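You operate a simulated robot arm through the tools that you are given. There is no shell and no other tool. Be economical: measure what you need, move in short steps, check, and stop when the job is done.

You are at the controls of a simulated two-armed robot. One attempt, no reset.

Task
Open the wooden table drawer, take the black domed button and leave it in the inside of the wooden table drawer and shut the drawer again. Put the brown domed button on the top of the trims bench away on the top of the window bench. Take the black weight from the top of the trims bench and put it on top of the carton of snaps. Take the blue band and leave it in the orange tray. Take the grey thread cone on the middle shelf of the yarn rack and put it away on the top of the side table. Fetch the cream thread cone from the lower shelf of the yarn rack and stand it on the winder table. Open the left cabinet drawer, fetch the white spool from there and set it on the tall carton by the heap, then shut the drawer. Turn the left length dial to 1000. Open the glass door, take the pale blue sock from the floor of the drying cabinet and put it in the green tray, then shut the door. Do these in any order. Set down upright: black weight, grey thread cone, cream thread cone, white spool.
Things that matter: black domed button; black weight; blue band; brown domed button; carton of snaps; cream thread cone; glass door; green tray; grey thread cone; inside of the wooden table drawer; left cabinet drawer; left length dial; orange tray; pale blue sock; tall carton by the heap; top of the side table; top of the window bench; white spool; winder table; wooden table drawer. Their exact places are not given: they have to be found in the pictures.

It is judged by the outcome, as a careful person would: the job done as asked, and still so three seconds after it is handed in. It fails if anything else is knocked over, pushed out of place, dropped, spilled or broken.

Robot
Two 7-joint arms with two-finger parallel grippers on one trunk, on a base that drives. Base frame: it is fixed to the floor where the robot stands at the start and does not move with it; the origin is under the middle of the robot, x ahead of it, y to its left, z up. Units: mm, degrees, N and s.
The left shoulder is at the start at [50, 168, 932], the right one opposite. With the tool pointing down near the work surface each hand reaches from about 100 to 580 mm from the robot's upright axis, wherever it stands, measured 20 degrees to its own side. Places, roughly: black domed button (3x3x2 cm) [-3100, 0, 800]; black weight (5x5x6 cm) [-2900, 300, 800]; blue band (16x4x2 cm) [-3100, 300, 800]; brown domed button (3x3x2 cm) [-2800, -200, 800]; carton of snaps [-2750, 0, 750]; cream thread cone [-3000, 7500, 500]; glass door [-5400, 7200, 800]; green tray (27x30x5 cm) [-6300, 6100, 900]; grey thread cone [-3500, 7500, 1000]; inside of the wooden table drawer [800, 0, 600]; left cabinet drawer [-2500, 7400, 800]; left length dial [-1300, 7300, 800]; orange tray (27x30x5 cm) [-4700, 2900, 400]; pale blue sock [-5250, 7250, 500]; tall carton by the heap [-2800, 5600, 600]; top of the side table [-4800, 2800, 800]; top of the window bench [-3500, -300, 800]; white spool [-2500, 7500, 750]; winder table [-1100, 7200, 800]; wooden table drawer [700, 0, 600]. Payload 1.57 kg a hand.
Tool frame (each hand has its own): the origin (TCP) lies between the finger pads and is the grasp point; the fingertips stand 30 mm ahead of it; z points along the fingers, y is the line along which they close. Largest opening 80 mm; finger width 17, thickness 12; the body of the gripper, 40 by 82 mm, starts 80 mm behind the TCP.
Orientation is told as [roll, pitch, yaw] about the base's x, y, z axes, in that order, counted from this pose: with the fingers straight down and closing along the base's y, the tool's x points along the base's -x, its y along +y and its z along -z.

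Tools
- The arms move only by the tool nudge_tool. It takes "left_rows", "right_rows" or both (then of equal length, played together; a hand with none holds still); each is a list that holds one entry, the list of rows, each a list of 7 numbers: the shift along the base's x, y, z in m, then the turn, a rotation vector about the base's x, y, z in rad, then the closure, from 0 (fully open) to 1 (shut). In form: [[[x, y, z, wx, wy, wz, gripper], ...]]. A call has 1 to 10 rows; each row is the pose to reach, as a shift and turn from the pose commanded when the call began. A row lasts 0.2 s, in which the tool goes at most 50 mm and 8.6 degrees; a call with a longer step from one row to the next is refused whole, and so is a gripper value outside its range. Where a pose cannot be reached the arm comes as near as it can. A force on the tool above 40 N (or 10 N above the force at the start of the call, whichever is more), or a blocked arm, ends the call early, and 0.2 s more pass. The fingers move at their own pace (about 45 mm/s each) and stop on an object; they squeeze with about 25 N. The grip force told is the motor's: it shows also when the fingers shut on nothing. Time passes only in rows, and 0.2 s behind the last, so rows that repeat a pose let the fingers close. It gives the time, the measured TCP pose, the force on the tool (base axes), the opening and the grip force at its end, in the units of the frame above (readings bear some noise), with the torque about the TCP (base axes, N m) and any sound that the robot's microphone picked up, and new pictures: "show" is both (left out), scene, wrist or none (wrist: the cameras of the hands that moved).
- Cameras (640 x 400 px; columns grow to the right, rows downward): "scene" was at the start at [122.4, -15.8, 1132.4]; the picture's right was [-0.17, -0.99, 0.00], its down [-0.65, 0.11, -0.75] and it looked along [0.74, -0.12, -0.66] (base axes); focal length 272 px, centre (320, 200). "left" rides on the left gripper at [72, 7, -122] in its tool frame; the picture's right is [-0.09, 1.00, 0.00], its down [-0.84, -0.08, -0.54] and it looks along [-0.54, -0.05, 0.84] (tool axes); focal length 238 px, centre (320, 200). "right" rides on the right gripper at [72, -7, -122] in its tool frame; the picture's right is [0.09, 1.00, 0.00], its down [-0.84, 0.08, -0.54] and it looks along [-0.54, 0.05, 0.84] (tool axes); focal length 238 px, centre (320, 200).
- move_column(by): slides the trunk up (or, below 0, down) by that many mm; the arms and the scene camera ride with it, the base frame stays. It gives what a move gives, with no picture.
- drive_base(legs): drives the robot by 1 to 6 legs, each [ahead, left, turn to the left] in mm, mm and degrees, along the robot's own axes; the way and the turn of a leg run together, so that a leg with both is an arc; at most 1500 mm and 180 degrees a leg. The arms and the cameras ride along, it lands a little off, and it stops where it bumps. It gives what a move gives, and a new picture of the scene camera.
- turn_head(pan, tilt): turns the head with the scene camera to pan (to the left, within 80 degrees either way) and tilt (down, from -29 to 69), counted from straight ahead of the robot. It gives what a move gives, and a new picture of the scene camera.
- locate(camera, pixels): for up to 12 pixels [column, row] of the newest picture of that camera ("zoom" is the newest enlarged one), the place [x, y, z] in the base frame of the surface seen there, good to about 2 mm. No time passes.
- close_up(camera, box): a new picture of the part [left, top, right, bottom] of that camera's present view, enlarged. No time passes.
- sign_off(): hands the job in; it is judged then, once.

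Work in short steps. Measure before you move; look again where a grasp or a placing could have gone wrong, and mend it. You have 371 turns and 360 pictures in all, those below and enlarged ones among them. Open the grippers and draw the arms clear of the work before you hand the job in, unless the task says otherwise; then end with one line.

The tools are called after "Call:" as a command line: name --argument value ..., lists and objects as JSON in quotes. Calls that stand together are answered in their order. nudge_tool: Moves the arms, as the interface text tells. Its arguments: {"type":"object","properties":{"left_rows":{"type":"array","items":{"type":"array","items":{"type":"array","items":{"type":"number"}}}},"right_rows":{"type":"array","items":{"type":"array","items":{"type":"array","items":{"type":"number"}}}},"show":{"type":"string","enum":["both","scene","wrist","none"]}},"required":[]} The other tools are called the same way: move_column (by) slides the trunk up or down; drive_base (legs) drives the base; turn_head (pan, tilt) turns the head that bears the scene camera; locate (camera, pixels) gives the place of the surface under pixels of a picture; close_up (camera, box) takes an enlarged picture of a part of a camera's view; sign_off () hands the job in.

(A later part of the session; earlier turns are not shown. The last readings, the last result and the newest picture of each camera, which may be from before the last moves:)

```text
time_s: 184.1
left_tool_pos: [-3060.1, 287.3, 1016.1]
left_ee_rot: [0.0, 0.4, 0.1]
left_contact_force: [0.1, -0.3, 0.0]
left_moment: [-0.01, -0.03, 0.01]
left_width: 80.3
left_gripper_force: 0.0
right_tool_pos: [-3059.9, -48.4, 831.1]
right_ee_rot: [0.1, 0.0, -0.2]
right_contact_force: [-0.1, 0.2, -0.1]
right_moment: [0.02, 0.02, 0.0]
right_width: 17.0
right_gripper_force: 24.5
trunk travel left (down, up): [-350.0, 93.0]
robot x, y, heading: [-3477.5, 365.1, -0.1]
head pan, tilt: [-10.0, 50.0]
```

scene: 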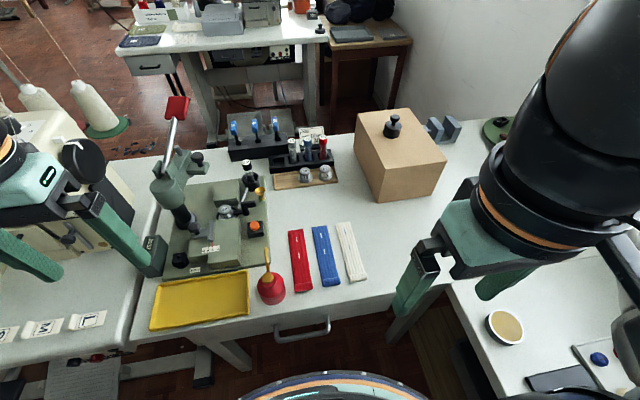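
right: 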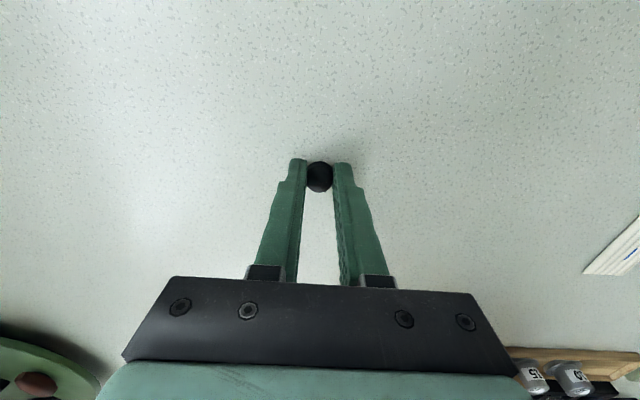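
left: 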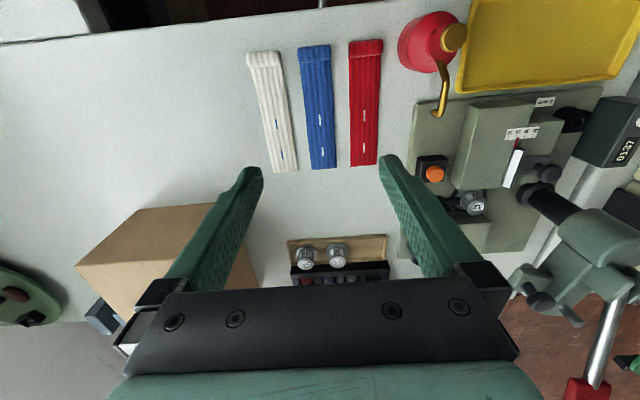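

Now centred. I lift it, and lower the left hand with a 48 mm opening to just above the blue band.

Call:
nudge_tool --right_rows '[[[0, 0, 0.03, 0, 0, 0, 1], [0, 0, 0.06, 0, 0, 0, 1], [0, 0, 0.1, 0, 0, 0, 1], [-0.03, 0, 0.13, 0, 0, 0, 1], [-0.06, 0, 0.16, 0, 0, 0, 1], [-0.09, 0, 0.19, 0, 0, 0, 1], [-0.12, 0.01, 0.22, 0, 0, 0, 1]]]' --left_rows '[[[0, 0, -0.02, 0, 0, 0, 0.4], [0, 0, -0.04, 0, 0, 0, 0.4], [0, 0, -0.07, 0, 0, 0, 0.4], [-0.005, -0.001, -0.1, 0, 0, 0, 0.4], [-0.005, -0.001, -0.13, 0, 0, 0, 0.4], [-0.005, -0.001, -0.15, 0, 0, 0, 0.4], [-0.005, -0.001, -0.16, 0, 0, 0, 0.4]]]' --show "wrist"

```text
time_s: 185.7
left_tool_pos: [-3065.0, 284.4, 855.7]
left_ee_rot: [0.0, 0.4, 0.2]
left_contact_force: [-0.5, 1.0, 0.1]
left_moment: [-0.01, 0.01, 0.0]
left_width: 47.9
left_gripper_force: 0.0
right_tool_pos: [-3181.8, -35.7, 1050.2]
right_ee_rot: [0.1, 0.0, -0.2]
right_contact_force: [0.0, 0.2, 0.0]
right_moment: [0.01, 0.0, 0.02]
right_width: 17.2
right_gripper_force: 25.3
trunk travel left (down, up): [-350.0, 93.0]
robot x, y, heading: [-3475.4, 365.8, -0.1]
head pan, tilt: [-10.0, 50.0]
```

right: 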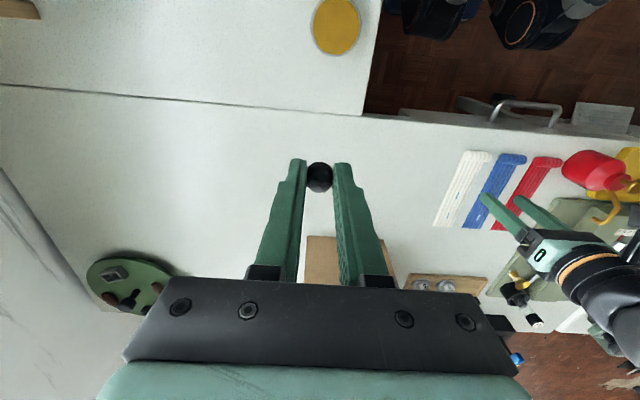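
left: 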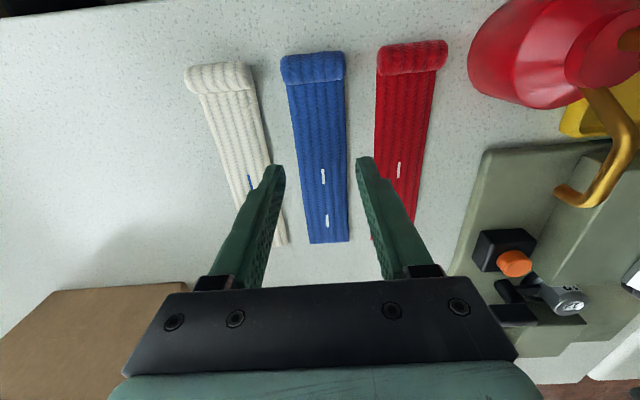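

The fingers straddle the blue band with clear gaps. I lower to z≈832 and close.

Call:
nudge_tool --left_rows '[[[0, 0, -0.012, 0, 0, 0, 0.4], [0, 0, -0.024, 0, 0, 0, 0.4], [0, 0, -0.0245, 0, 0, 0, 0.4], [0, 0, -0.0245, 0, 0, 0, 0.7], [0, 0, -0.0245, 0, 0, 0, 1], [0, 0, -0.0245, 0, 0, 0, 1], [0, 0, -0.0245, 0, 0, 0, 1]]]' --show "wrist"

```text
time_s: 187.3
left_tool_pos: [-3065.7, 283.9, 831.7]
left_ee_rot: [0.0, 0.6, 0.1]
left_contact_force: [0.4, 0.2, 0.9]
left_moment: [-0.02, 0.0, 0.0]
left_width: 38.5
left_gripper_force: 24.7
right_tool_pos: [-3179.9, -36.2, 1049.5]
right_ee_rot: [0.0, 0.0, -0.2]
right_contact_force: [0.1, -0.8, 0.3]
right_moment: [0.01, 0.01, 0.02]
right_width: 17.1
right_gripper_force: 25.3
trunk travel left (down, up): [-350.0, 93.0]
robot x, y, heading: [-3473.7, 365.6, 0.1]
head pan, tilt: [-10.0, 50.0]
```

left: 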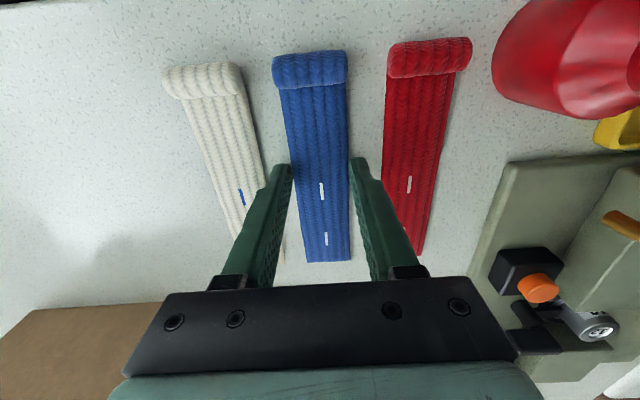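

Gripping at 38.5 mm. I lift gently and check it comes along.

Call:
nudge_tool --left_rows '[[[0, 0, 0.01, 0, 0, 0, 1], [0, 0, 0.03, 0, 0, 0, 1], [0, 0, 0.06, 0, 0, 0, 1], [-0.01, 0, 0.1, 0, 0, 0, 1], [-0.03, 0, 0.14, 0, 0, 0, 1]]]' --show "wrist"

```text
time_s: 188.5
left_tool_pos: [-3094.2, 283.6, 971.5]
left_ee_rot: [0.1, 0.6, 0.1]
left_contact_force: [0.1, -0.3, 0.0]
left_moment: [0.01, -0.01, 0.0]
left_width: 38.7
left_gripper_force: 25.2
right_tool_pos: [-3180.2, -35.5, 1049.9]
right_ee_rot: [0.1, 0.0, -0.2]
right_contact_force: [0.7, 0.3, -0.5]
right_moment: [-0.02, -0.02, 0.0]
right_width: 16.9
right_gripper_force: 25.1
trunk travel left (down, up): [-350.0, 93.0]
robot x, y, heading: [-3479.5, 364.2, -0.0]
head pan, tilt: [-10.0, 50.0]
```

left: 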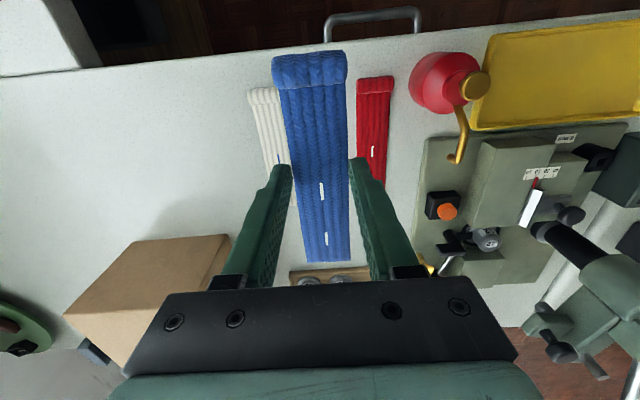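

Both objects are held. I tuck the hands in, then drive north clear of the tables and turn to face the side table with the orange tray.

Call:
nudge_tool --left_rows '[[[-0.02, 0.03, 0.02, 0, 0, 0, 1], [-0.04, 0.06, 0.04, 0, 0, 0, 1], [-0.06, 0.1, 0.06, 0, 0, 0, 1], [-0.08, 0.14, 0.08, 0, 0, 0, 1], [-0.1, 0.18, 0.1, 0, 0, 0, 1], [-0.1, 0.22, 0.12, 0, 0, 0, 1], [-0.1, 0.26, 0.13, 0, 0, 0, 1]]]' --right_rows '[[[0, 0.03, 0.01, 0, 0, 0, 1], [0, 0.06, 0.02, 0, 0, 0, 1], [0, 0.09, 0.03, 0, 0, 0, 1], [0, 0.12, 0.04, 0, 0, 0, 1], [0, 0.15, 0.05, 0, 0, 0, 1], [0, 0.18, 0.05, 0, 0, 0, 1], [0, 0.2, 0.05, 0, 0, 0, 1]]]' --show "none"

Call:
drive_base --legs '[[-380, 0, 0], [0, 1450, 0], [0, 700, 0], [0, 0, 180]]'

Call:
turn_head --pan 0 --tilt 45

```text
time_s: 190.1
left_tool_pos: [-3196.9, 543.6, 1102.6]
left_ee_rot: [0.0, 0.5, 0.1]
left_contact_force: [0.5, 0.4, -0.5]
left_moment: [-0.02, 0.01, -0.02]
left_width: 38.8
left_gripper_force: 24.8
right_tool_pos: [-3181.7, 164.8, 1100.4]
right_ee_rot: [0.1, 0.0, -0.2]
right_contact_force: [-0.1, -0.1, 0.1]
right_moment: [0.0, -0.04, 0.02]
right_width: 16.6
right_gripper_force: 24.9
trunk travel left (down, up): [-350.0, 93.0]
robot x, y, heading: [-3475.4, 366.9, -0.0]
head pan, tilt: [-10.0, 50.0]
```

```text
time_s: 210.3
left_tool_pos: [-4125.6, 2290.4, 1101.6]
left_ee_rot: [0.0, 0.6, -174.4]
left_contact_force: [0.1, -0.6, -0.5]
left_moment: [-0.02, 0.0, 0.01]
left_width: 38.8
left_gripper_force: 25.0
right_tool_pos: [-4176.9, 2664.4, 1100.4]
right_ee_rot: [0.1, 0.0, -174.7]
right_contact_force: [-0.1, -0.3, 0.5]
right_moment: [0.0, 0.02, -0.01]
right_width: 17.0
right_gripper_force: 25.3
trunk travel left (down, up): [-350.0, 93.0]
robot x, y, heading: [-3863.9, 2492.6, -174.9]
head pan, tilt: [-10.0, 50.0]
```

scene: 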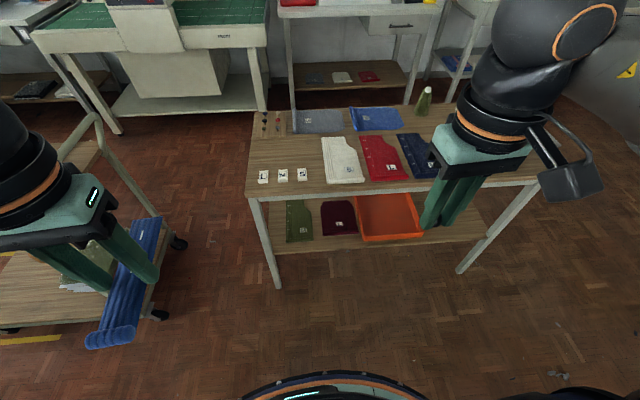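

```text
time_s: 211.1
left_tool_pos: [-4126.4, 2289.8, 1102.3]
left_ee_rot: [0.0, 0.6, -174.3]
left_contact_force: [-0.1, -0.2, 0.3]
left_moment: [0.0, 0.01, -0.01]
left_width: 38.8
left_gripper_force: 25.2
right_tool_pos: [-4176.9, 2665.3, 1100.5]
right_ee_rot: [0.1, 0.0, -174.8]
right_contact_force: [-0.2, 0.1, -0.4]
right_moment: [0.03, -0.04, 0.01]
right_width: 16.9
right_gripper_force: 24.8
trunk travel left (down, up): [-350.0, 93.0]
robot x, y, heading: [-3858.5, 2492.3, -174.7]
head pan, tilt: [0.0, 45.0]
```

scene: 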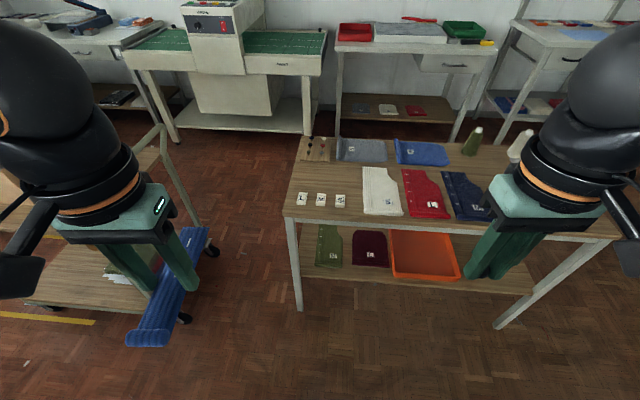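

I measure the tray, shelf and side table edges.

Call:
locate --camera "scene" --pixels '[[425, 255], [392, 235], [450, 240], [397, 278], [460, 278], [298, 215], [440, 225], [295, 305], [320, 215], [415, 280], [430, 235]]'

Call:
close_up --camera "scene" --box '[280, 120, 500, 320]'

```text
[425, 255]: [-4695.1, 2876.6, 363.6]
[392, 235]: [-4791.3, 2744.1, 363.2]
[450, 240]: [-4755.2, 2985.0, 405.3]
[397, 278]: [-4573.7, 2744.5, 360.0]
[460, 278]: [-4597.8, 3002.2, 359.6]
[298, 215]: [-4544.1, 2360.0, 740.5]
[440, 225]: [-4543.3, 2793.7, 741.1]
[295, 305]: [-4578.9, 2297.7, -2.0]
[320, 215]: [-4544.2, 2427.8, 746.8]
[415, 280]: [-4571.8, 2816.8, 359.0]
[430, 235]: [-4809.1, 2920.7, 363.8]
```

```text
2.00 times, centred on (390, 220) of scene
```

zoom: 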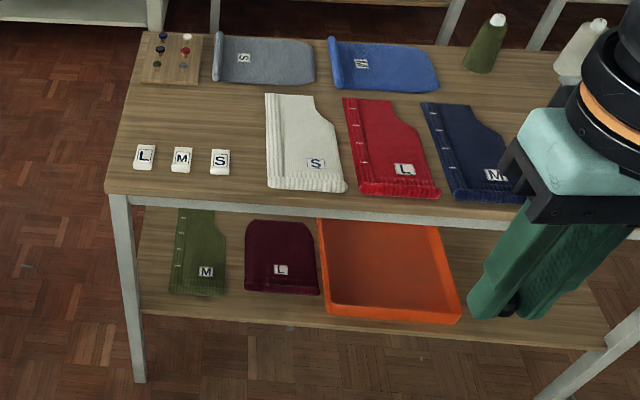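

The tray lies on the lower shelf (floor z≈363, rim≈405, y 2740–3010) entirely under the tabletop, so I must reach in with the hand tilted. I align, stay at x≈-4000 and lower the trunk.

Call:
drive_base --legs '[[0, 0, -5.3], [0, -550, 0], [140, 0, 0]]'

Call:
move_column --by -345

Call:
turn_head --pan 0 --tilt 35

```text
time_s: 215.7
left_tool_pos: [-4282.3, 2867.4, 1101.9]
left_ee_rot: [0.0, 0.7, -179.3]
left_contact_force: [0.3, -0.4, 0.9]
left_moment: [0.02, -0.03, -0.01]
left_width: 38.4
left_gripper_force: 25.1
right_tool_pos: [-4299.9, 3245.5, 1099.1]
right_ee_rot: [0.1, 0.0, -179.6]
right_contact_force: [-0.7, -0.1, 0.0]
right_moment: [0.01, 0.01, 0.02]
right_width: 17.1
right_gripper_force: 25.5
trunk travel left (down, up): [-350.0, 93.0]
robot x, y, heading: [-3999.9, 3047.0, -179.6]
head pan, tilt: [0.0, 45.0]
```

scene: 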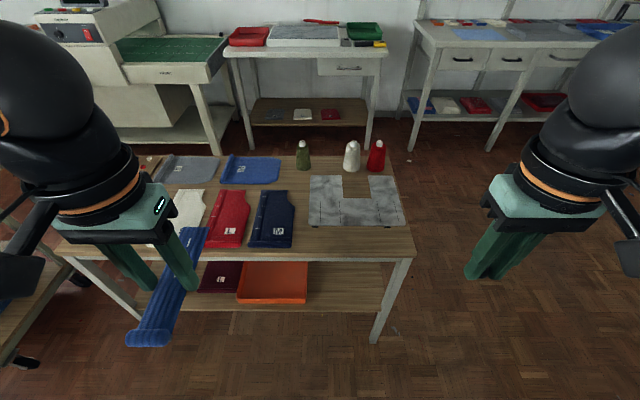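

```text
time_s: 219.1
left_tool_pos: [-4280.6, 2868.5, 757.1]
left_ee_rot: [0.0, 0.6, -179.2]
left_contact_force: [-0.1, 0.5, 0.2]
left_moment: [0.02, -0.02, -0.01]
left_width: 39.0
left_gripper_force: 25.3
right_tool_pos: [-4297.8, 3245.3, 755.7]
right_ee_rot: [0.1, 0.0, -179.6]
right_contact_force: [0.2, 0.1, 0.8]
right_moment: [0.01, -0.02, 0.02]
right_width: 17.0
right_gripper_force: 24.7
trunk travel left (down, up): [-5.0, 438.0]
robot x, y, heading: [-4001.5, 3043.6, -179.5]
head pan, tilt: [0.0, 45.0]
```

```text
time_s: 219.8
left_tool_pos: [-4279.5, 2867.4, 756.7]
left_ee_rot: [0.0, 0.7, -179.1]
left_contact_force: [-0.2, -0.1, 0.3]
left_moment: [-0.03, 0.03, -0.01]
left_width: 38.6
left_gripper_force: 24.5
right_tool_pos: [-4298.1, 3246.2, 755.7]
right_ee_rot: [0.1, 0.0, -179.7]
right_contact_force: [1.0, -0.2, -0.2]
right_moment: [0.0, 0.02, -0.01]
right_width: 16.7
right_gripper_force: 25.4
trunk travel left (down, up): [-5.0, 438.0]
robot x, y, heading: [-4002.6, 3053.2, -179.6]
head pan, tilt: [0.0, 35.0]
```

scene: 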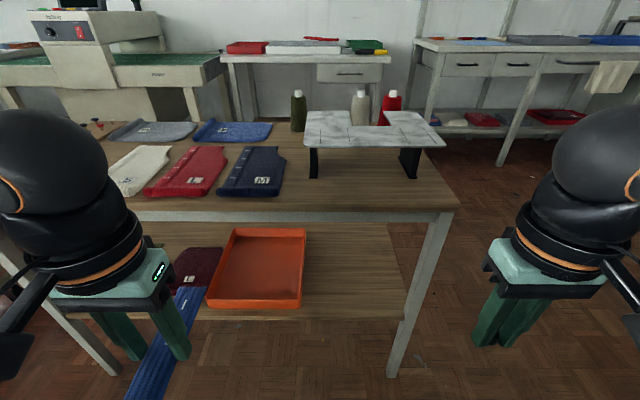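

I tilt the left hand 50° forward while lowering it in front of the table.

Call:
nudge_tool --left_rows '[[[0, 0, -0.04, 0, 0.145, 0, 1], [0, 0, -0.08, 0, 0.29, 0, 1], [-0.01, 0, -0.12, 0, 0.435, 0, 1], [-0.02, 0, -0.16, 0, 0.58, 0, 1], [-0.03, 0, -0.2, 0, 0.725, 0, 1], [-0.03, 0, -0.24, 0, 0.87, 0, 1], [-0.03, 0, -0.257, 0, 0.873, 0, 1]]]' --show "both"

```text
time_s: 221.4
left_tool_pos: [-4348.1, 2883.9, 549.5]
left_ee_rot: [-0.6, -37.6, -179.0]
left_contact_force: [-0.2, -0.8, -0.4]
left_moment: [-0.01, -0.04, 0.02]
left_width: 38.5
left_gripper_force: 25.3
left hand out of reach, approached as far as the arm can: row 2, 3, 4, 5, 6, 7
right_tool_pos: [-4298.6, 3245.7, 755.1]
right_ee_rot: [0.2, 0.0, -179.6]
right_contact_force: [0.5, 0.5, -0.2]
right_moment: [0.01, 0.0, 0.01]
right_width: 16.9
right_gripper_force: 25.2
trunk travel left (down, up): [-5.0, 438.0]
robot x, y, heading: [-3999.6, 3046.9, -179.5]
head pan, tilt: [0.0, 35.0]
```

scene: 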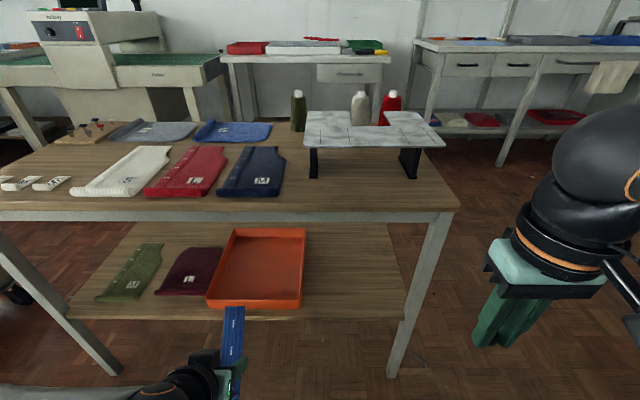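
left: 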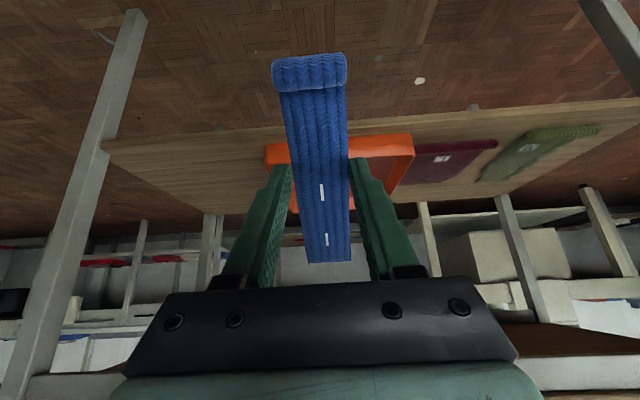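

The wrist was too close to the body to tilt fully; I extend the hand forward, which allows the tilt.

Call:
nudge_tool --left_rows '[[[-0.03, 0, 0, 0, 0, 0, 1], [-0.06, 0, 0, 0, 0, 0, 1], [-0.09, 0, 0, 0, 0, 0, 1], [-0.12, 0, 0, 0, 0, 0, 1], [-0.14, 0, 0, 0, 0, 0, 1]]]' --show "scene"

```text
time_s: 222.6
left_tool_pos: [-4486.9, 2880.3, 549.0]
left_ee_rot: [-0.6, -37.7, -179.0]
left_contact_force: [0.2, -0.1, 0.5]
left_moment: [0.01, 0.0, 0.0]
left_width: 38.6
left_gripper_force: 24.8
right_tool_pos: [-4299.0, 3245.7, 756.2]
right_ee_rot: [0.1, 0.0, -179.7]
right_contact_force: [0.2, -1.3, -1.0]
right_moment: [-0.02, 0.03, 0.01]
right_width: 16.9
right_gripper_force: 24.7
trunk travel left (down, up): [-5.0, 438.0]
robot x, y, heading: [-4005.7, 3046.7, -179.6]
head pan, tilt: [0.0, 35.0]
```

scene: 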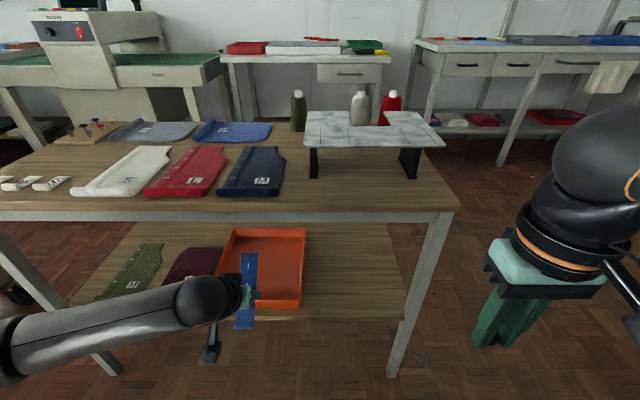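

Now I finish the tilt to 50° at z≈485 here, and will then push in by driving the base forward.

Call:
nudge_tool --left_rows '[[[0, -0.002, -0.015, 0, 0.05, 0, 1], [0, -0.004, -0.03, 0, 0.11, 0, 1], [-0.01, -0.005, -0.045, 0, 0.16, 0, 1], [-0.02, -0.005, -0.06, 0, 0.21, 0, 1], [-0.03, -0.005, -0.066, 0, 0.215, 0, 1]]]' --show "both"

```text
time_s: 223.8
left_tool_pos: [-4500.0, 2902.4, 491.4]
left_ee_rot: [-3.1, -46.4, -178.1]
left_contact_force: [0.6, -0.2, -0.7]
left_moment: [0.04, 0.06, 0.0]
left_width: 38.4
left_gripper_force: 24.8
left hand out of reach, approached as far as the arm can: row 3, 4, 5
right_tool_pos: [-4298.9, 3245.1, 755.4]
right_ee_rot: [0.1, 0.0, -179.7]
right_contact_force: [0.2, -0.7, 0.4]
right_moment: [-0.02, 0.01, 0.02]
right_width: 16.7
right_gripper_force: 24.5
trunk travel left (down, up): [-5.0, 438.0]
robot x, y, heading: [-4002.5, 3044.4, -179.5]
head pan, tilt: [0.0, 35.0]
```

scene: 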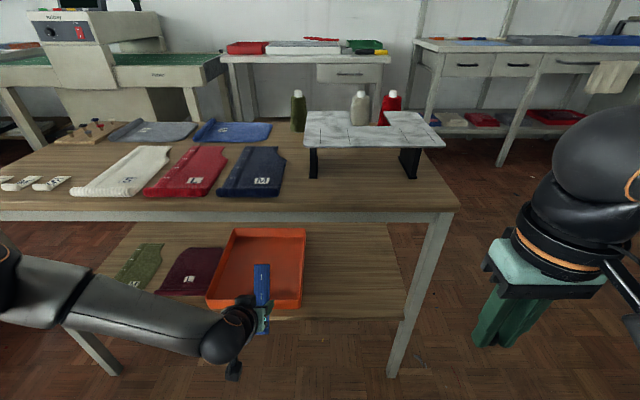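
left: 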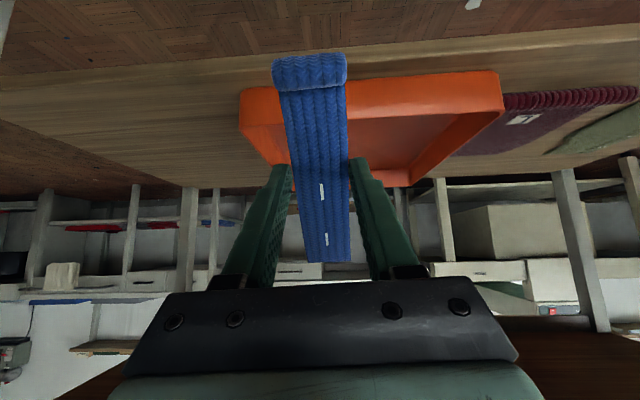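

I check where the forearm, wrist and camera are relative to the table's front edge and shelf.

Call:
locate --camera "scene" --pixels '[[30, 265], [70, 320], [140, 315], [215, 340], [235, 370], [262, 275], [262, 325], [250, 300], [255, 235], [280, 318], [10, 255]]'

```text
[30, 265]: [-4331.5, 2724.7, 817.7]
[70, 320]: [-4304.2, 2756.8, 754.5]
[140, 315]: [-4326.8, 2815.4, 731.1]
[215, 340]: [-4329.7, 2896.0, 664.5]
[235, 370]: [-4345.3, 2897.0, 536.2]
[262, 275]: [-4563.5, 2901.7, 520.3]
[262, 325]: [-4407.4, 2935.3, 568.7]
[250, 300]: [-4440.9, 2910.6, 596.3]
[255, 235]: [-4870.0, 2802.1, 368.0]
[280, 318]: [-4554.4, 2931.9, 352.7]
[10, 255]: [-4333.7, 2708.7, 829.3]
```

The forearm lies sideways at tabletop height about 200 mm before the edge. Extending the arm rather than driving will straighten it, so I push in by arm, keeping z≈482.

Call:
nudge_tool --left_rows '[[[-0.025, -0.005, 0, 0, 0, 0, 1], [-0.05, -0.01, -0.002, 0, 0.02, 0, 1], [-0.075, -0.015, -0.005, 0.01, 0.04, 0, 1], [-0.1, -0.02, -0.008, 0.02, 0.05, 0, 1]]]' --show "both"

```text
time_s: 224.8
left_tool_pos: [-4598.4, 2880.4, 482.3]
left_ee_rot: [-5.1, -49.2, -176.7]
left_contact_force: [0.0, 0.0, -0.4]
left_moment: [0.0, 0.0, -0.01]
left_width: 38.9
left_gripper_force: 25.1
right_tool_pos: [-4298.5, 3246.4, 755.3]
right_ee_rot: [0.1, 0.0, -179.6]
right_contact_force: [0.7, -0.5, 0.2]
right_moment: [-0.03, 0.0, -0.04]
right_width: 17.1
right_gripper_force: 24.8
trunk travel left (down, up): [-5.0, 438.0]
robot x, y, heading: [-4003.0, 3047.5, -179.4]
head pan, tilt: [0.0, 35.0]
```

scene: 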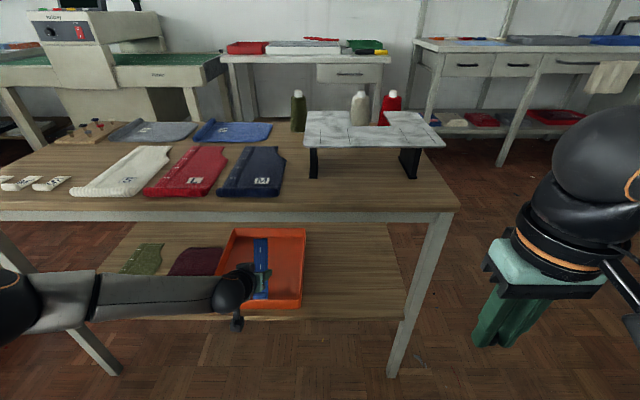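
left: 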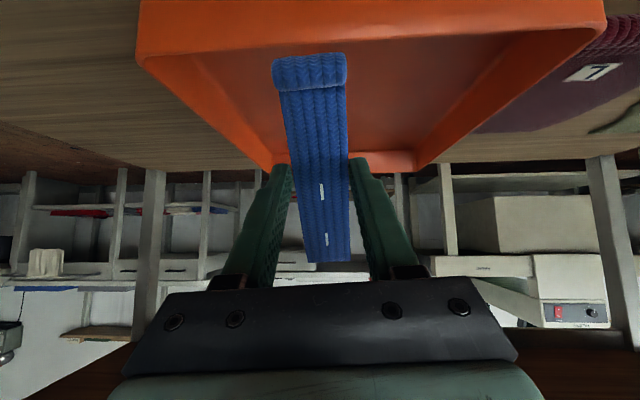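

The roll end has passed over the front rim. I recheck the forearm clearance to the table edge.

Call:
locate --camera "scene" --pixels '[[50, 275], [100, 275], [150, 280], [200, 280], [235, 270], [240, 300], [15, 275]]'

Call:
locate --camera "left" --pixels '[[310, 60], [310, 85], [320, 200], [370, 30], [370, 100], [200, 10]]'

```text
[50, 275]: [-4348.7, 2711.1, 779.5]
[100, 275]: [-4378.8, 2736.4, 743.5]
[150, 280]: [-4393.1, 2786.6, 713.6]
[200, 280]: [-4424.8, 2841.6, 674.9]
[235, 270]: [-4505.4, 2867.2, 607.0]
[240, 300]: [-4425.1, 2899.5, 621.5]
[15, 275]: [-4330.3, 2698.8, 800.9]
```

```text
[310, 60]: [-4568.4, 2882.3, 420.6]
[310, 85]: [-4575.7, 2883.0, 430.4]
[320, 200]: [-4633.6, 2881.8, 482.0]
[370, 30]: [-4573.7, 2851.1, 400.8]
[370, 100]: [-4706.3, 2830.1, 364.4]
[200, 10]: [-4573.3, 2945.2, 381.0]
```

The roll end is just over the rim; I go 55 mm further in and then lower 45 mm so the roll nearly touches the tray floor.

Call:
nudge_tool --left_rows '[[[-0.02, 0, 0, 0, 0, 0, 1], [-0.04, 0, 0, 0, 0, 0, 1], [-0.06, 0, 0, 0, 0, 0, 1], [-0.062, 0, -0.02, 0, 0, 0, 1], [-0.062, 0, -0.035, 0, 0, 0, 1], [-0.062, 0, -0.043, 0, 0, 0, 1]]]' --show "both"

```text
time_s: 226.2
left_tool_pos: [-4659.5, 2882.4, 440.5]
left_ee_rot: [-4.9, -49.3, -176.7]
left_contact_force: [-0.6, -0.7, -0.9]
left_moment: [-0.01, -0.01, -0.01]
left_width: 38.7
left_gripper_force: 24.9
right_tool_pos: [-4298.7, 3245.3, 754.8]
right_ee_rot: [0.0, 0.0, -179.7]
right_contact_force: [-1.0, 0.0, -0.6]
right_moment: [0.02, 0.0, 0.0]
right_width: 16.9
right_gripper_force: 25.2
trunk travel left (down, up): [-5.0, 438.0]
robot x, y, heading: [-4006.0, 3049.9, -179.5]
head pan, tilt: [0.0, 35.0]
```

scene: 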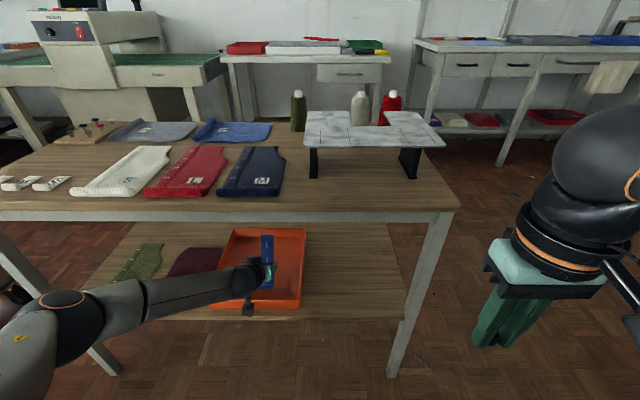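
left: 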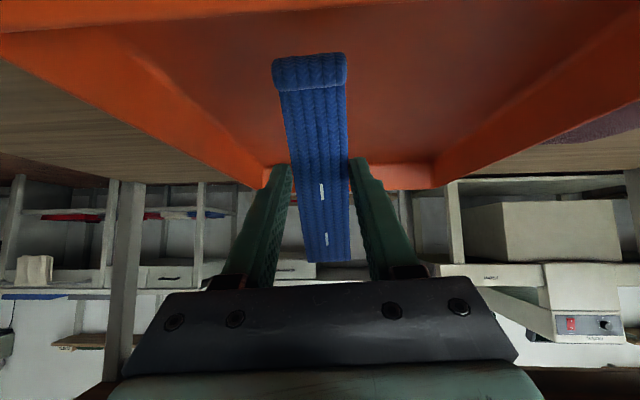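

The band is inside the tray volume. I release it and look.

Call:
nudge_tool --left_rows '[[[0, 0, -0.004, 0, 0, 0, 0.8], [0, 0, -0.004, 0, 0, 0, 0.3], [0, 0, -0.004, 0, 0, 0, 0.2], [0, 0, -0.004, 0, 0, 0, 0.1], [0, 0, -0.004, 0, 0, 0, 0.1]]]' --show "both"

```text
time_s: 227.4
left_tool_pos: [-4657.6, 2883.1, 436.8]
left_ee_rot: [-4.9, -49.3, -176.7]
left_contact_force: [0.9, -0.6, 0.1]
left_moment: [-0.05, -0.01, -0.01]
left_width: 72.0
left_gripper_force: 0.1
right_tool_pos: [-4299.1, 3245.9, 756.1]
right_ee_rot: [0.1, 0.0, -179.6]
right_contact_force: [0.7, -0.4, 0.1]
right_moment: [-0.01, 0.0, -0.03]
right_width: 17.0
right_gripper_force: 25.0
trunk travel left (down, up): [-5.0, 438.0]
robot x, y, heading: [-3999.2, 3047.5, -179.7]
head pan, tilt: [0.0, 35.0]
```

scene: 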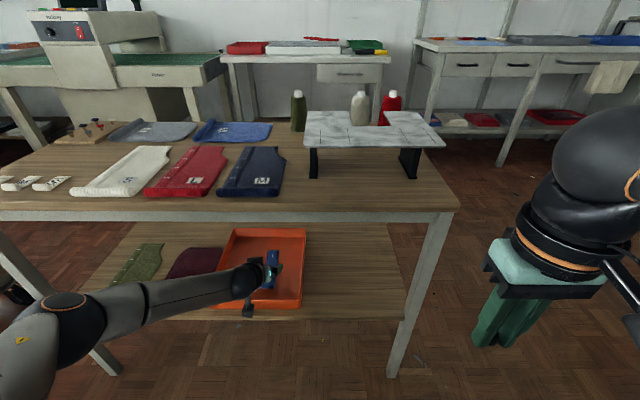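
left: 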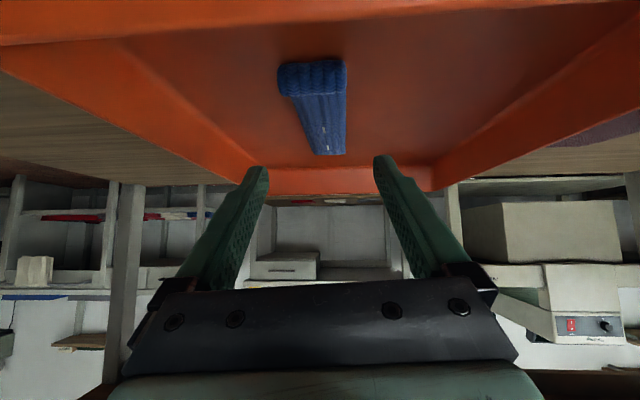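

The band lies flat in the tray. I withdraw the hand back and up, then untilt.

Call:
nudge_tool --left_rows '[[[0.03, 0, 0.025, 0, 0, 0, 0.1], [0.06, 0, 0.05, 0, 0, 0, 0], [0.1, 0, 0.07, 0, 0, 0, 0], [0.14, 0, 0.08, 0, 0, 0, 0], [0.18, 0, 0.09, 0, -0.1, 0, 0], [0.21, 0, 0.12, 0, -0.24, 0, 0], [0.24, 0, 0.16, 0, -0.38, 0, 0], [0.27, 0, 0.2, 0, -0.52, 0, 0], [0.3, 0, 0.24, 0, -0.66, 0, 0], [0.32, 0, 0.28, 0, -0.8, 0, 0]]]' --show "none"

Call:
move_column --by 100

Call:
turn_head --pan 0 --tilt 30

```text
time_s: 229.6
left_tool_pos: [-4339.0, 2884.9, 716.8]
left_ee_rot: [-2.7, -3.2, -177.9]
left_contact_force: [0.3, -0.6, 0.0]
left_moment: [0.04, 0.01, 0.01]
left_width: 80.0
left_gripper_force: 0.1
left hand out of reach, approached as far as the arm can: row 4
right_tool_pos: [-4297.7, 3244.9, 755.5]
right_ee_rot: [0.0, 0.0, -179.7]
right_contact_force: [-0.1, -0.1, -0.7]
right_moment: [0.04, -0.02, 0.03]
right_width: 16.5
right_gripper_force: 24.9
trunk travel left (down, up): [-5.0, 438.0]
robot x, y, heading: [-3997.1, 3048.5, -179.5]
head pan, tilt: [0.0, 35.0]
```

```text
time_s: 230.9
left_tool_pos: [-4339.4, 2886.0, 817.5]
left_ee_rot: [-2.7, -3.3, -177.7]
left_contact_force: [0.0, 0.2, -0.2]
left_moment: [0.0, -0.03, 0.0]
left_width: 80.0
left_gripper_force: 0.0
right_tool_pos: [-4297.5, 3245.7, 856.0]
right_ee_rot: [0.1, 0.0, -179.7]
right_contact_force: [-0.6, 0.2, 0.6]
right_moment: [-0.02, 0.01, -0.02]
right_width: 16.7
right_gripper_force: 25.0
trunk travel left (down, up): [-105.0, 338.0]
robot x, y, heading: [-4004.1, 3049.0, -179.5]
head pan, tilt: [0.0, 35.0]
```

```text
time_s: 231.6
left_tool_pos: [-4339.6, 2886.2, 816.9]
left_ee_rot: [-2.7, -3.4, -177.8]
left_contact_force: [-0.4, -0.5, -0.6]
left_moment: [0.0, -0.01, 0.03]
left_width: 80.0
left_gripper_force: 0.1
right_tool_pos: [-4299.3, 3246.2, 854.3]
right_ee_rot: [0.0, 0.1, -179.6]
right_contact_force: [-0.2, -0.6, -0.2]
right_moment: [0.04, 0.04, -0.01]
right_width: 16.6
right_gripper_force: 25.1
trunk travel left (down, up): [-105.0, 338.0]
robot x, y, heading: [-4001.6, 3049.7, -179.6]
head pan, tilt: [0.0, 30.0]
```

scene: 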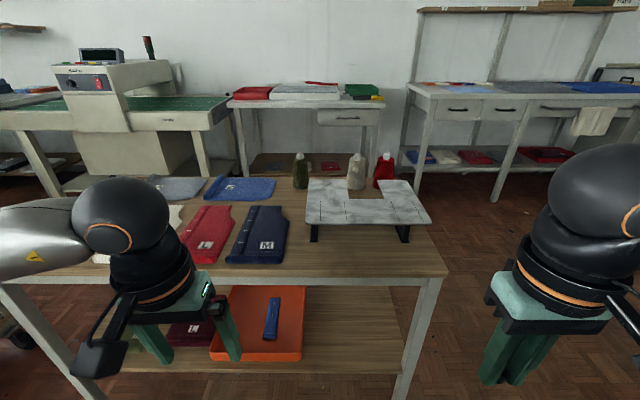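

The band is in the tray. Now back to the drawer with the black button: I move to the clear lane y≈2450, turn east and drive.

Call:
drive_base --legs '[[0, 650, 0], [0, 0, 179.6], [1500, 0, 0], [1400, 0, 0]]'

Call:
turn_head --pan 0 --tilt 20

```text
time_s: 255.9
left_tool_pos: [-760.0, 2374.8, 817.4]
left_ee_rot: [-2.7, -3.4, -3.8]
left_contact_force: [0.5, 0.0, -0.3]
left_moment: [0.01, 0.01, -0.01]
left_width: 79.8
left_gripper_force: 0.1
right_tool_pos: [-838.0, 2020.9, 855.9]
right_ee_rot: [0.1, -0.1, -5.6]
right_contact_force: [0.0, 0.4, 0.6]
right_moment: [-0.01, 0.0, 0.02]
right_width: 16.6
right_gripper_force: 24.6
trunk travel left (down, up): [-105.0, 338.0]
robot x, y, heading: [-1110.6, 2250.3, -5.3]
head pan, tilt: [0.0, 30.0]
```

scene: 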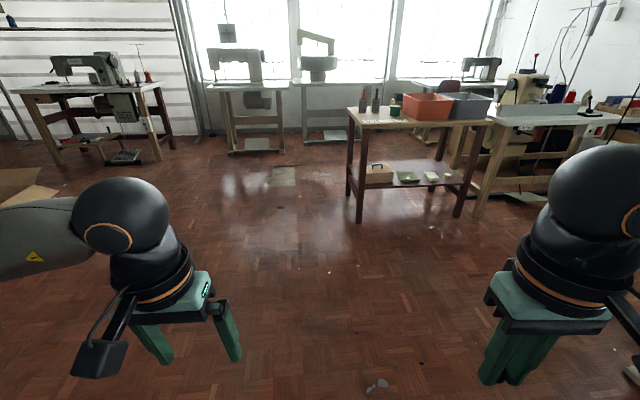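

```text
time_s: 256.7
left_tool_pos: [-760.3, 2373.8, 817.8]
left_ee_rot: [-2.7, -3.3, -3.7]
left_contact_force: [0.3, 0.0, -0.1]
left_moment: [-0.01, 0.02, 0.03]
left_width: 80.2
left_gripper_force: 0.1
right_tool_pos: [-837.9, 2021.4, 855.9]
right_ee_rot: [0.1, 0.0, -5.6]
right_contact_force: [0.2, 0.5, 1.0]
right_moment: [-0.02, -0.02, -0.01]
right_width: 17.0
right_gripper_force: 25.3
trunk travel left (down, up): [-105.0, 338.0]
robot x, y, heading: [-1116.3, 2252.9, -5.5]
head pan, tilt: [0.0, 20.0]
```

scene: 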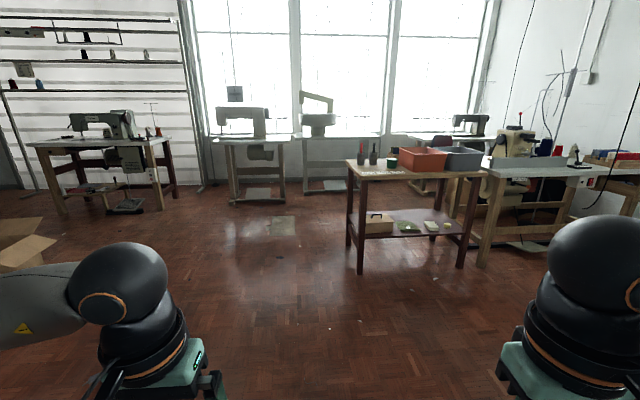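

I drive to x≈50, face north, and back down the lane as I came.

Call:
drive_base --legs '[[0, 0, 5.4], [1165, 0, 0], [0, 0, 90], [-1300, 0, 0]]'

```text
time_s: 273.0
left_tool_pos: [-28.0, 1332.0, 817.7]
left_ee_rot: [-2.7, -3.4, 95.8]
left_contact_force: [0.2, -0.3, 0.0]
left_moment: [0.02, 0.0, -0.02]
left_width: 80.1
left_gripper_force: 0.1
right_tool_pos: [333.5, 1313.5, 855.1]
right_ee_rot: [0.1, 0.0, 94.0]
right_contact_force: [-0.1, -0.5, -0.5]
right_moment: [-0.01, -0.01, 0.0]
right_width: 17.1
right_gripper_force: 25.0
trunk travel left (down, up): [-105.0, 338.0]
robot x, y, heading: [153.8, 1006.5, 94.2]
head pan, tilt: [0.0, 20.0]
```

scene: 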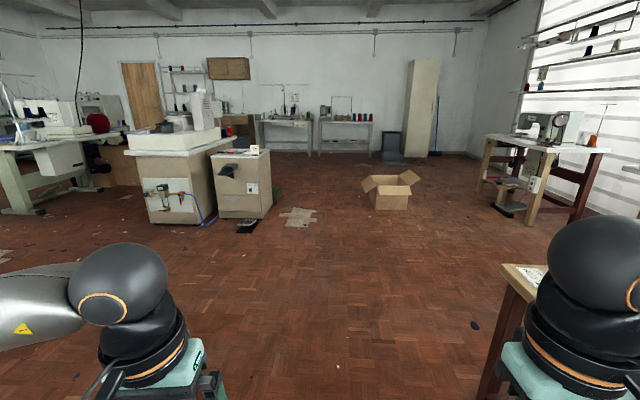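

I drifted to x≈154; I straighten, sidestep left 100 mm and back down to y≈400, checking before going further.

Call:
drive_base --legs '[[0, 100, -4.2], [-600, 0, 0]]'

```text
time_s: 277.1
left_tool_pos: [-101.3, 756.7, 816.7]
left_ee_rot: [-2.6, -3.4, 91.0]
left_contact_force: [0.0, -0.7, -0.3]
left_moment: [0.0, 0.03, 0.01]
left_width: 80.0
left_gripper_force: 0.1
right_tool_pos: [257.2, 708.4, 855.4]
right_ee_rot: [0.2, 0.0, 89.2]
right_contact_force: [0.5, -0.2, 0.6]
right_moment: [0.01, 0.02, 0.01]
right_width: 16.9
right_gripper_force: 24.9
trunk travel left (down, up): [-105.0, 338.0]
robot x, y, heading: [54.1, 419.2, 89.2]
head pan, tilt: [0.0, 20.0]
```

scene: 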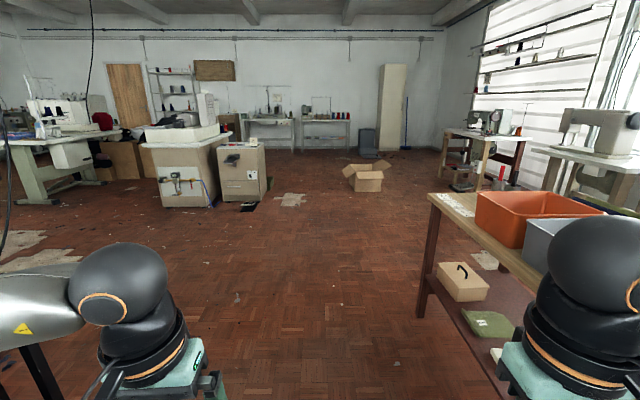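

Position is good. I back 390 mm more and turn right to face the open drawer.

Call:
drive_base --legs '[[-390, 0, 0.5], [0, 0, -90]]'

Call:
turn_head --pan -9 --tilt 50

```text
time_s: 283.5
left_tool_pos: [393.5, 169.6, 815.7]
left_ee_rot: [-2.7, -3.4, -0.1]
left_contact_force: [0.3, 0.1, 0.0]
left_moment: [-0.01, 0.01, 0.0]
left_width: 79.8
left_gripper_force: 0.1
right_tool_pos: [336.9, -186.5, 854.2]
right_ee_rot: [0.2, 0.0, -1.9]
right_contact_force: [-0.5, -0.3, 0.4]
right_moment: [0.0, 0.02, 0.0]
right_width: 17.0
right_gripper_force: 24.5
trunk travel left (down, up): [-105.0, 338.0]
robot x, y, heading: [47.5, 20.3, -1.8]
head pan, tilt: [0.0, 20.0]
```

scene: 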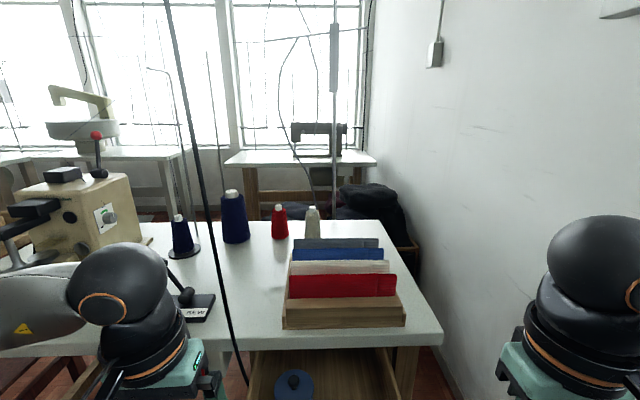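

```text
time_s: 284.4
left_tool_pos: [391.8, 170.2, 818.0]
left_ee_rot: [-2.7, -3.4, -0.1]
left_contact_force: [-1.0, -0.1, 0.4]
left_moment: [-0.02, -0.02, 0.02]
left_width: 80.1
left_gripper_force: 0.0
right_tool_pos: [337.9, -187.4, 855.0]
right_ee_rot: [0.1, -0.1, -1.9]
right_contact_force: [-0.3, 0.7, 0.2]
right_moment: [0.03, -0.02, -0.02]
right_width: 16.7
right_gripper_force: 25.5
trunk travel left (down, up): [-105.0, 338.0]
robot x, y, heading: [51.8, 24.4, -1.9]
head pan, tilt: [-9.0, 50.0]
```

scene: 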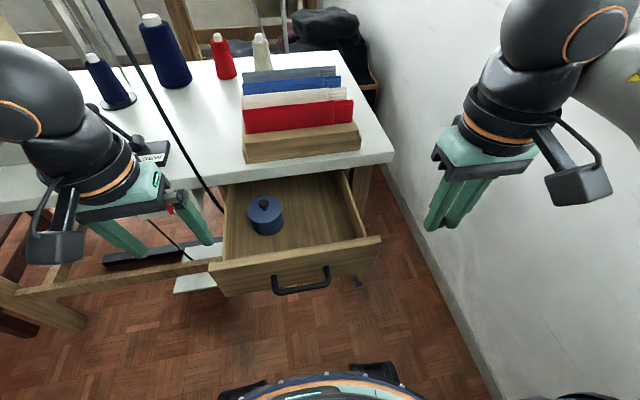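

I move the right hand over the drawer's free floor at (490,-65) and lower partway.

Call:
nudge_tool --right_rows '[[[0.035, 0.028, 0, 0, 0, 0, 1], [0.07, 0.056, 0, 0, 0, 0, 1], [0.105, 0.084, 0, 0, 0, 0, 1], [0.14, 0.112, 0, 0, 0, 0.01, 1], [0.15, 0.12, -0.03, 0, 0, 0.03, 1], [0.15, 0.12, -0.07, 0, 0, 0.03, 1], [0.15, 0.12, -0.11, 0, 0, 0.03, 1], [0.15, 0.12, -0.15, 0, 0, 0.03, 1]]]' --show "both"

```text
time_s: 286.2
left_tool_pos: [393.3, 171.0, 816.5]
left_ee_rot: [-2.7, -3.5, 0.1]
left_contact_force: [0.0, 0.2, 0.0]
left_moment: [-0.01, 0.01, 0.01]
left_width: 80.0
left_gripper_force: 0.1
right_tool_pos: [485.4, -68.9, 704.0]
right_ee_rot: [0.2, 0.0, -0.2]
right_contact_force: [0.7, 0.7, -0.5]
right_moment: [0.01, -0.04, 0.02]
right_width: 16.7
right_gripper_force: 25.1
trunk travel left (down, up): [-105.0, 338.0]
robot x, y, heading: [50.8, 26.5, -1.7]
head pan, tilt: [-9.0, 50.0]
```

scene: 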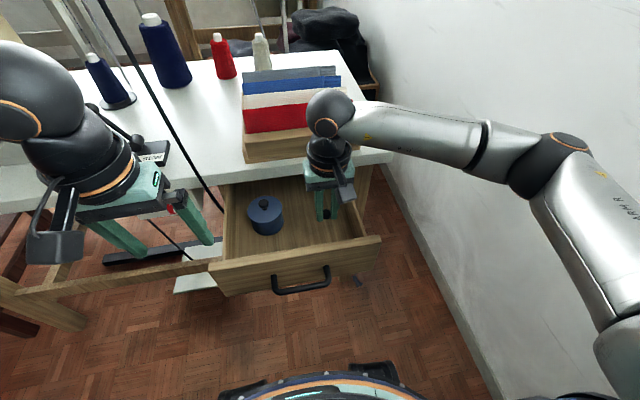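
right: 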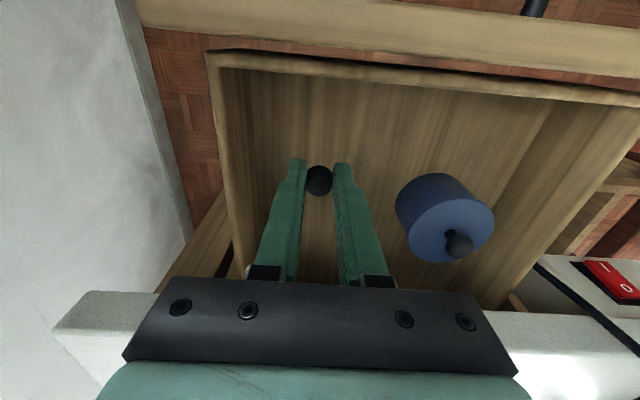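

Clear on all sides. I lower to the drawer floor until light contact.

Call:
nudge_tool --right_rows '[[[0, 0, -0.03, 0, 0, 0, 1], [0, 0, -0.055, 0, 0, 0, 1], [0, 0, -0.062, 0, 0, 0, 1], [0, 0, -0.065, 0, 0, 0, 1], [0, 0, -0.067, 0, 0, 0, 1]]]' --show "none"

```text
time_s: 287.4
left_tool_pos: [393.2, 170.6, 818.0]
left_ee_rot: [-2.7, -3.4, -0.1]
left_contact_force: [0.9, 0.3, -0.1]
left_moment: [0.0, 0.0, 0.06]
left_width: 80.2
left_gripper_force: 0.0
right_tool_pos: [487.4, -68.3, 636.7]
right_ee_rot: [0.1, 0.0, -0.2]
right_contact_force: [1.0, -0.7, -0.7]
right_moment: [0.0, -0.01, 0.0]
right_width: 16.6
right_gripper_force: 25.3
trunk travel left (down, up): [-105.0, 338.0]
robot x, y, heading: [52.4, 21.5, -1.9]
head pan, tilt: [-9.0, 50.0]
```

Almost there; a few mm more, then release.

Call:
nudge_tool --right_rows '[[[0, 0, -0.002, 0, 0, 0, 1], [0, 0, -0.004, 0, 0, 0, 1], [0, 0, -0.004, 0, 0, 0, 0.6], [0, 0, -0.003, 0, 0, 0, 0.5], [0, 0, 0.03, 0, 0, 0, 0.5], [0, 0, 0.07, 0, 0, 0, 0.5], [0, 0, 0.11, 0, 0, 0, 0.5]]]' --show "wrist"

```text
time_s: 289.0
left_tool_pos: [393.1, 170.4, 817.8]
left_ee_rot: [-2.6, -3.4, -0.1]
left_contact_force: [0.7, 0.6, -0.2]
left_moment: [-0.02, -0.01, 0.0]
left_width: 79.9
left_gripper_force: 0.0
right_tool_pos: [488.3, -66.1, 745.5]
right_ee_rot: [0.0, 0.1, -0.1]
right_contact_force: [-0.2, 0.8, 0.1]
right_moment: [0.0, 0.0, -0.03]
right_width: 39.8
right_gripper_force: 0.1
trunk travel left (down, up): [-105.0, 338.0]
robot x, y, heading: [46.2, 23.2, -1.6]
head pan, tilt: [-9.0, 50.0]
```

right: 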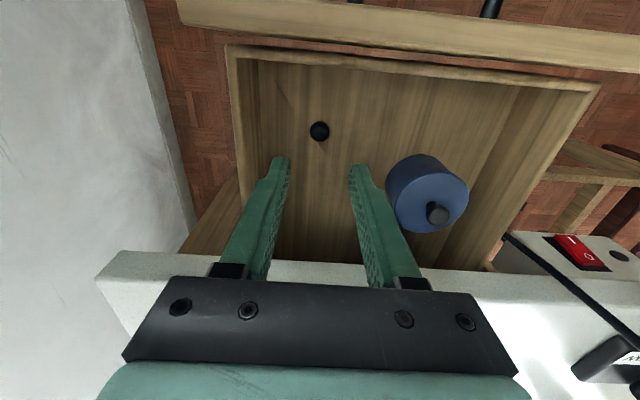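

The black button sits in the drawer. Now I close the fingers and bring the hand round in front of the drawer handle, tilted 15°.

Call:
nudge_tool --right_rows '[[[0, 0, 0.045, 0, 0, 0, 1], [-0.035, 0.012, 0.07, 0, -0.05, 0, 1], [-0.08, 0.025, 0.07, 0, -0.1, 0, 1], [-0.125, 0.04, 0.07, 0, -0.15, 0, 1], [-0.165, 0.055, 0.07, 0, -0.2, 0, 1], [-0.19, 0.066, 0.05, 0, -0.26, 0, 1], [-0.195, 0.066, 0.0, 0, -0.26, 0, 1], [-0.195, 0.066, -0.045, 0, -0.26, 0, 1], [-0.195, 0.066, -0.08, 0, -0.26, 0, 1]]]' --show "both"

```text
refused: row 7 steps farther than a row can; nothing moved
```

Call:
nudge_tool --right_rows '[[[0, 0, 0.045, 0, 0, 0, 1], [-0.035, 0.012, 0.07, 0, -0.05, 0, 1], [-0.08, 0.025, 0.07, 0, -0.1, 0, 1], [-0.125, 0.04, 0.07, 0, -0.15, 0, 1], [-0.165, 0.055, 0.07, 0, -0.2, 0, 1], [-0.193, 0.066, 0.04, 0, -0.26, 0, 1], [-0.195, 0.066, 0.0, 0, -0.26, 0, 1], [-0.195, 0.066, -0.045, 0, -0.26, 0, 1], [-0.195, 0.066, -0.08, 0, -0.26, 0, 1]]]' --show "both"

```text
time_s: 290.4
left_tool_pos: [392.7, 170.5, 817.3]
left_ee_rot: [-2.8, -3.3, -0.1]
left_contact_force: [-0.1, 1.0, 0.5]
left_moment: [0.01, -0.03, -0.03]
left_width: 80.3
left_gripper_force: 0.0
right_tool_pos: [304.8, -4.4, 796.4]
right_ee_rot: [0.1, -15.1, -0.6]
right_contact_force: [2.0, -0.8, -1.1]
right_moment: [0.0, 0.06, -0.01]
right_width: 0.0
right_gripper_force: 21.5
trunk travel left (down, up): [-105.0, 338.0]
robot x, y, heading: [50.3, 24.2, -2.0]
head pan, tilt: [-9.0, 50.0]
stopped in row 7 (right hand): the force on the tool passed its limit (the readings are from after the stop); the commanded pose is now the measured one
```

scene: 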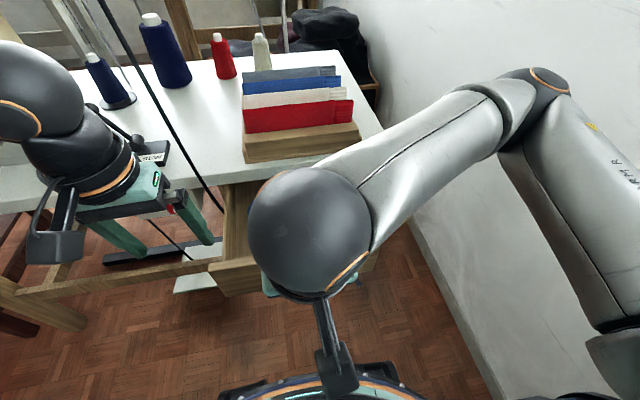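
right: 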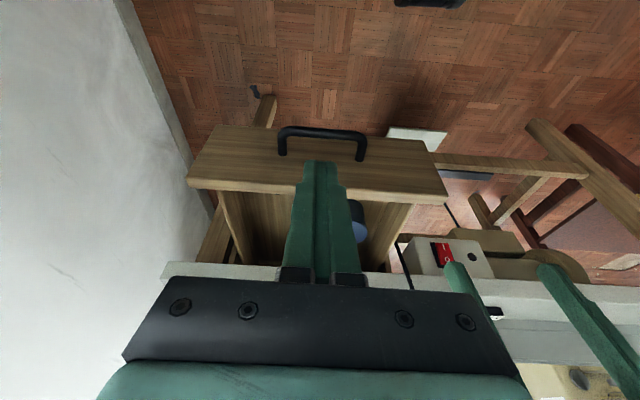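

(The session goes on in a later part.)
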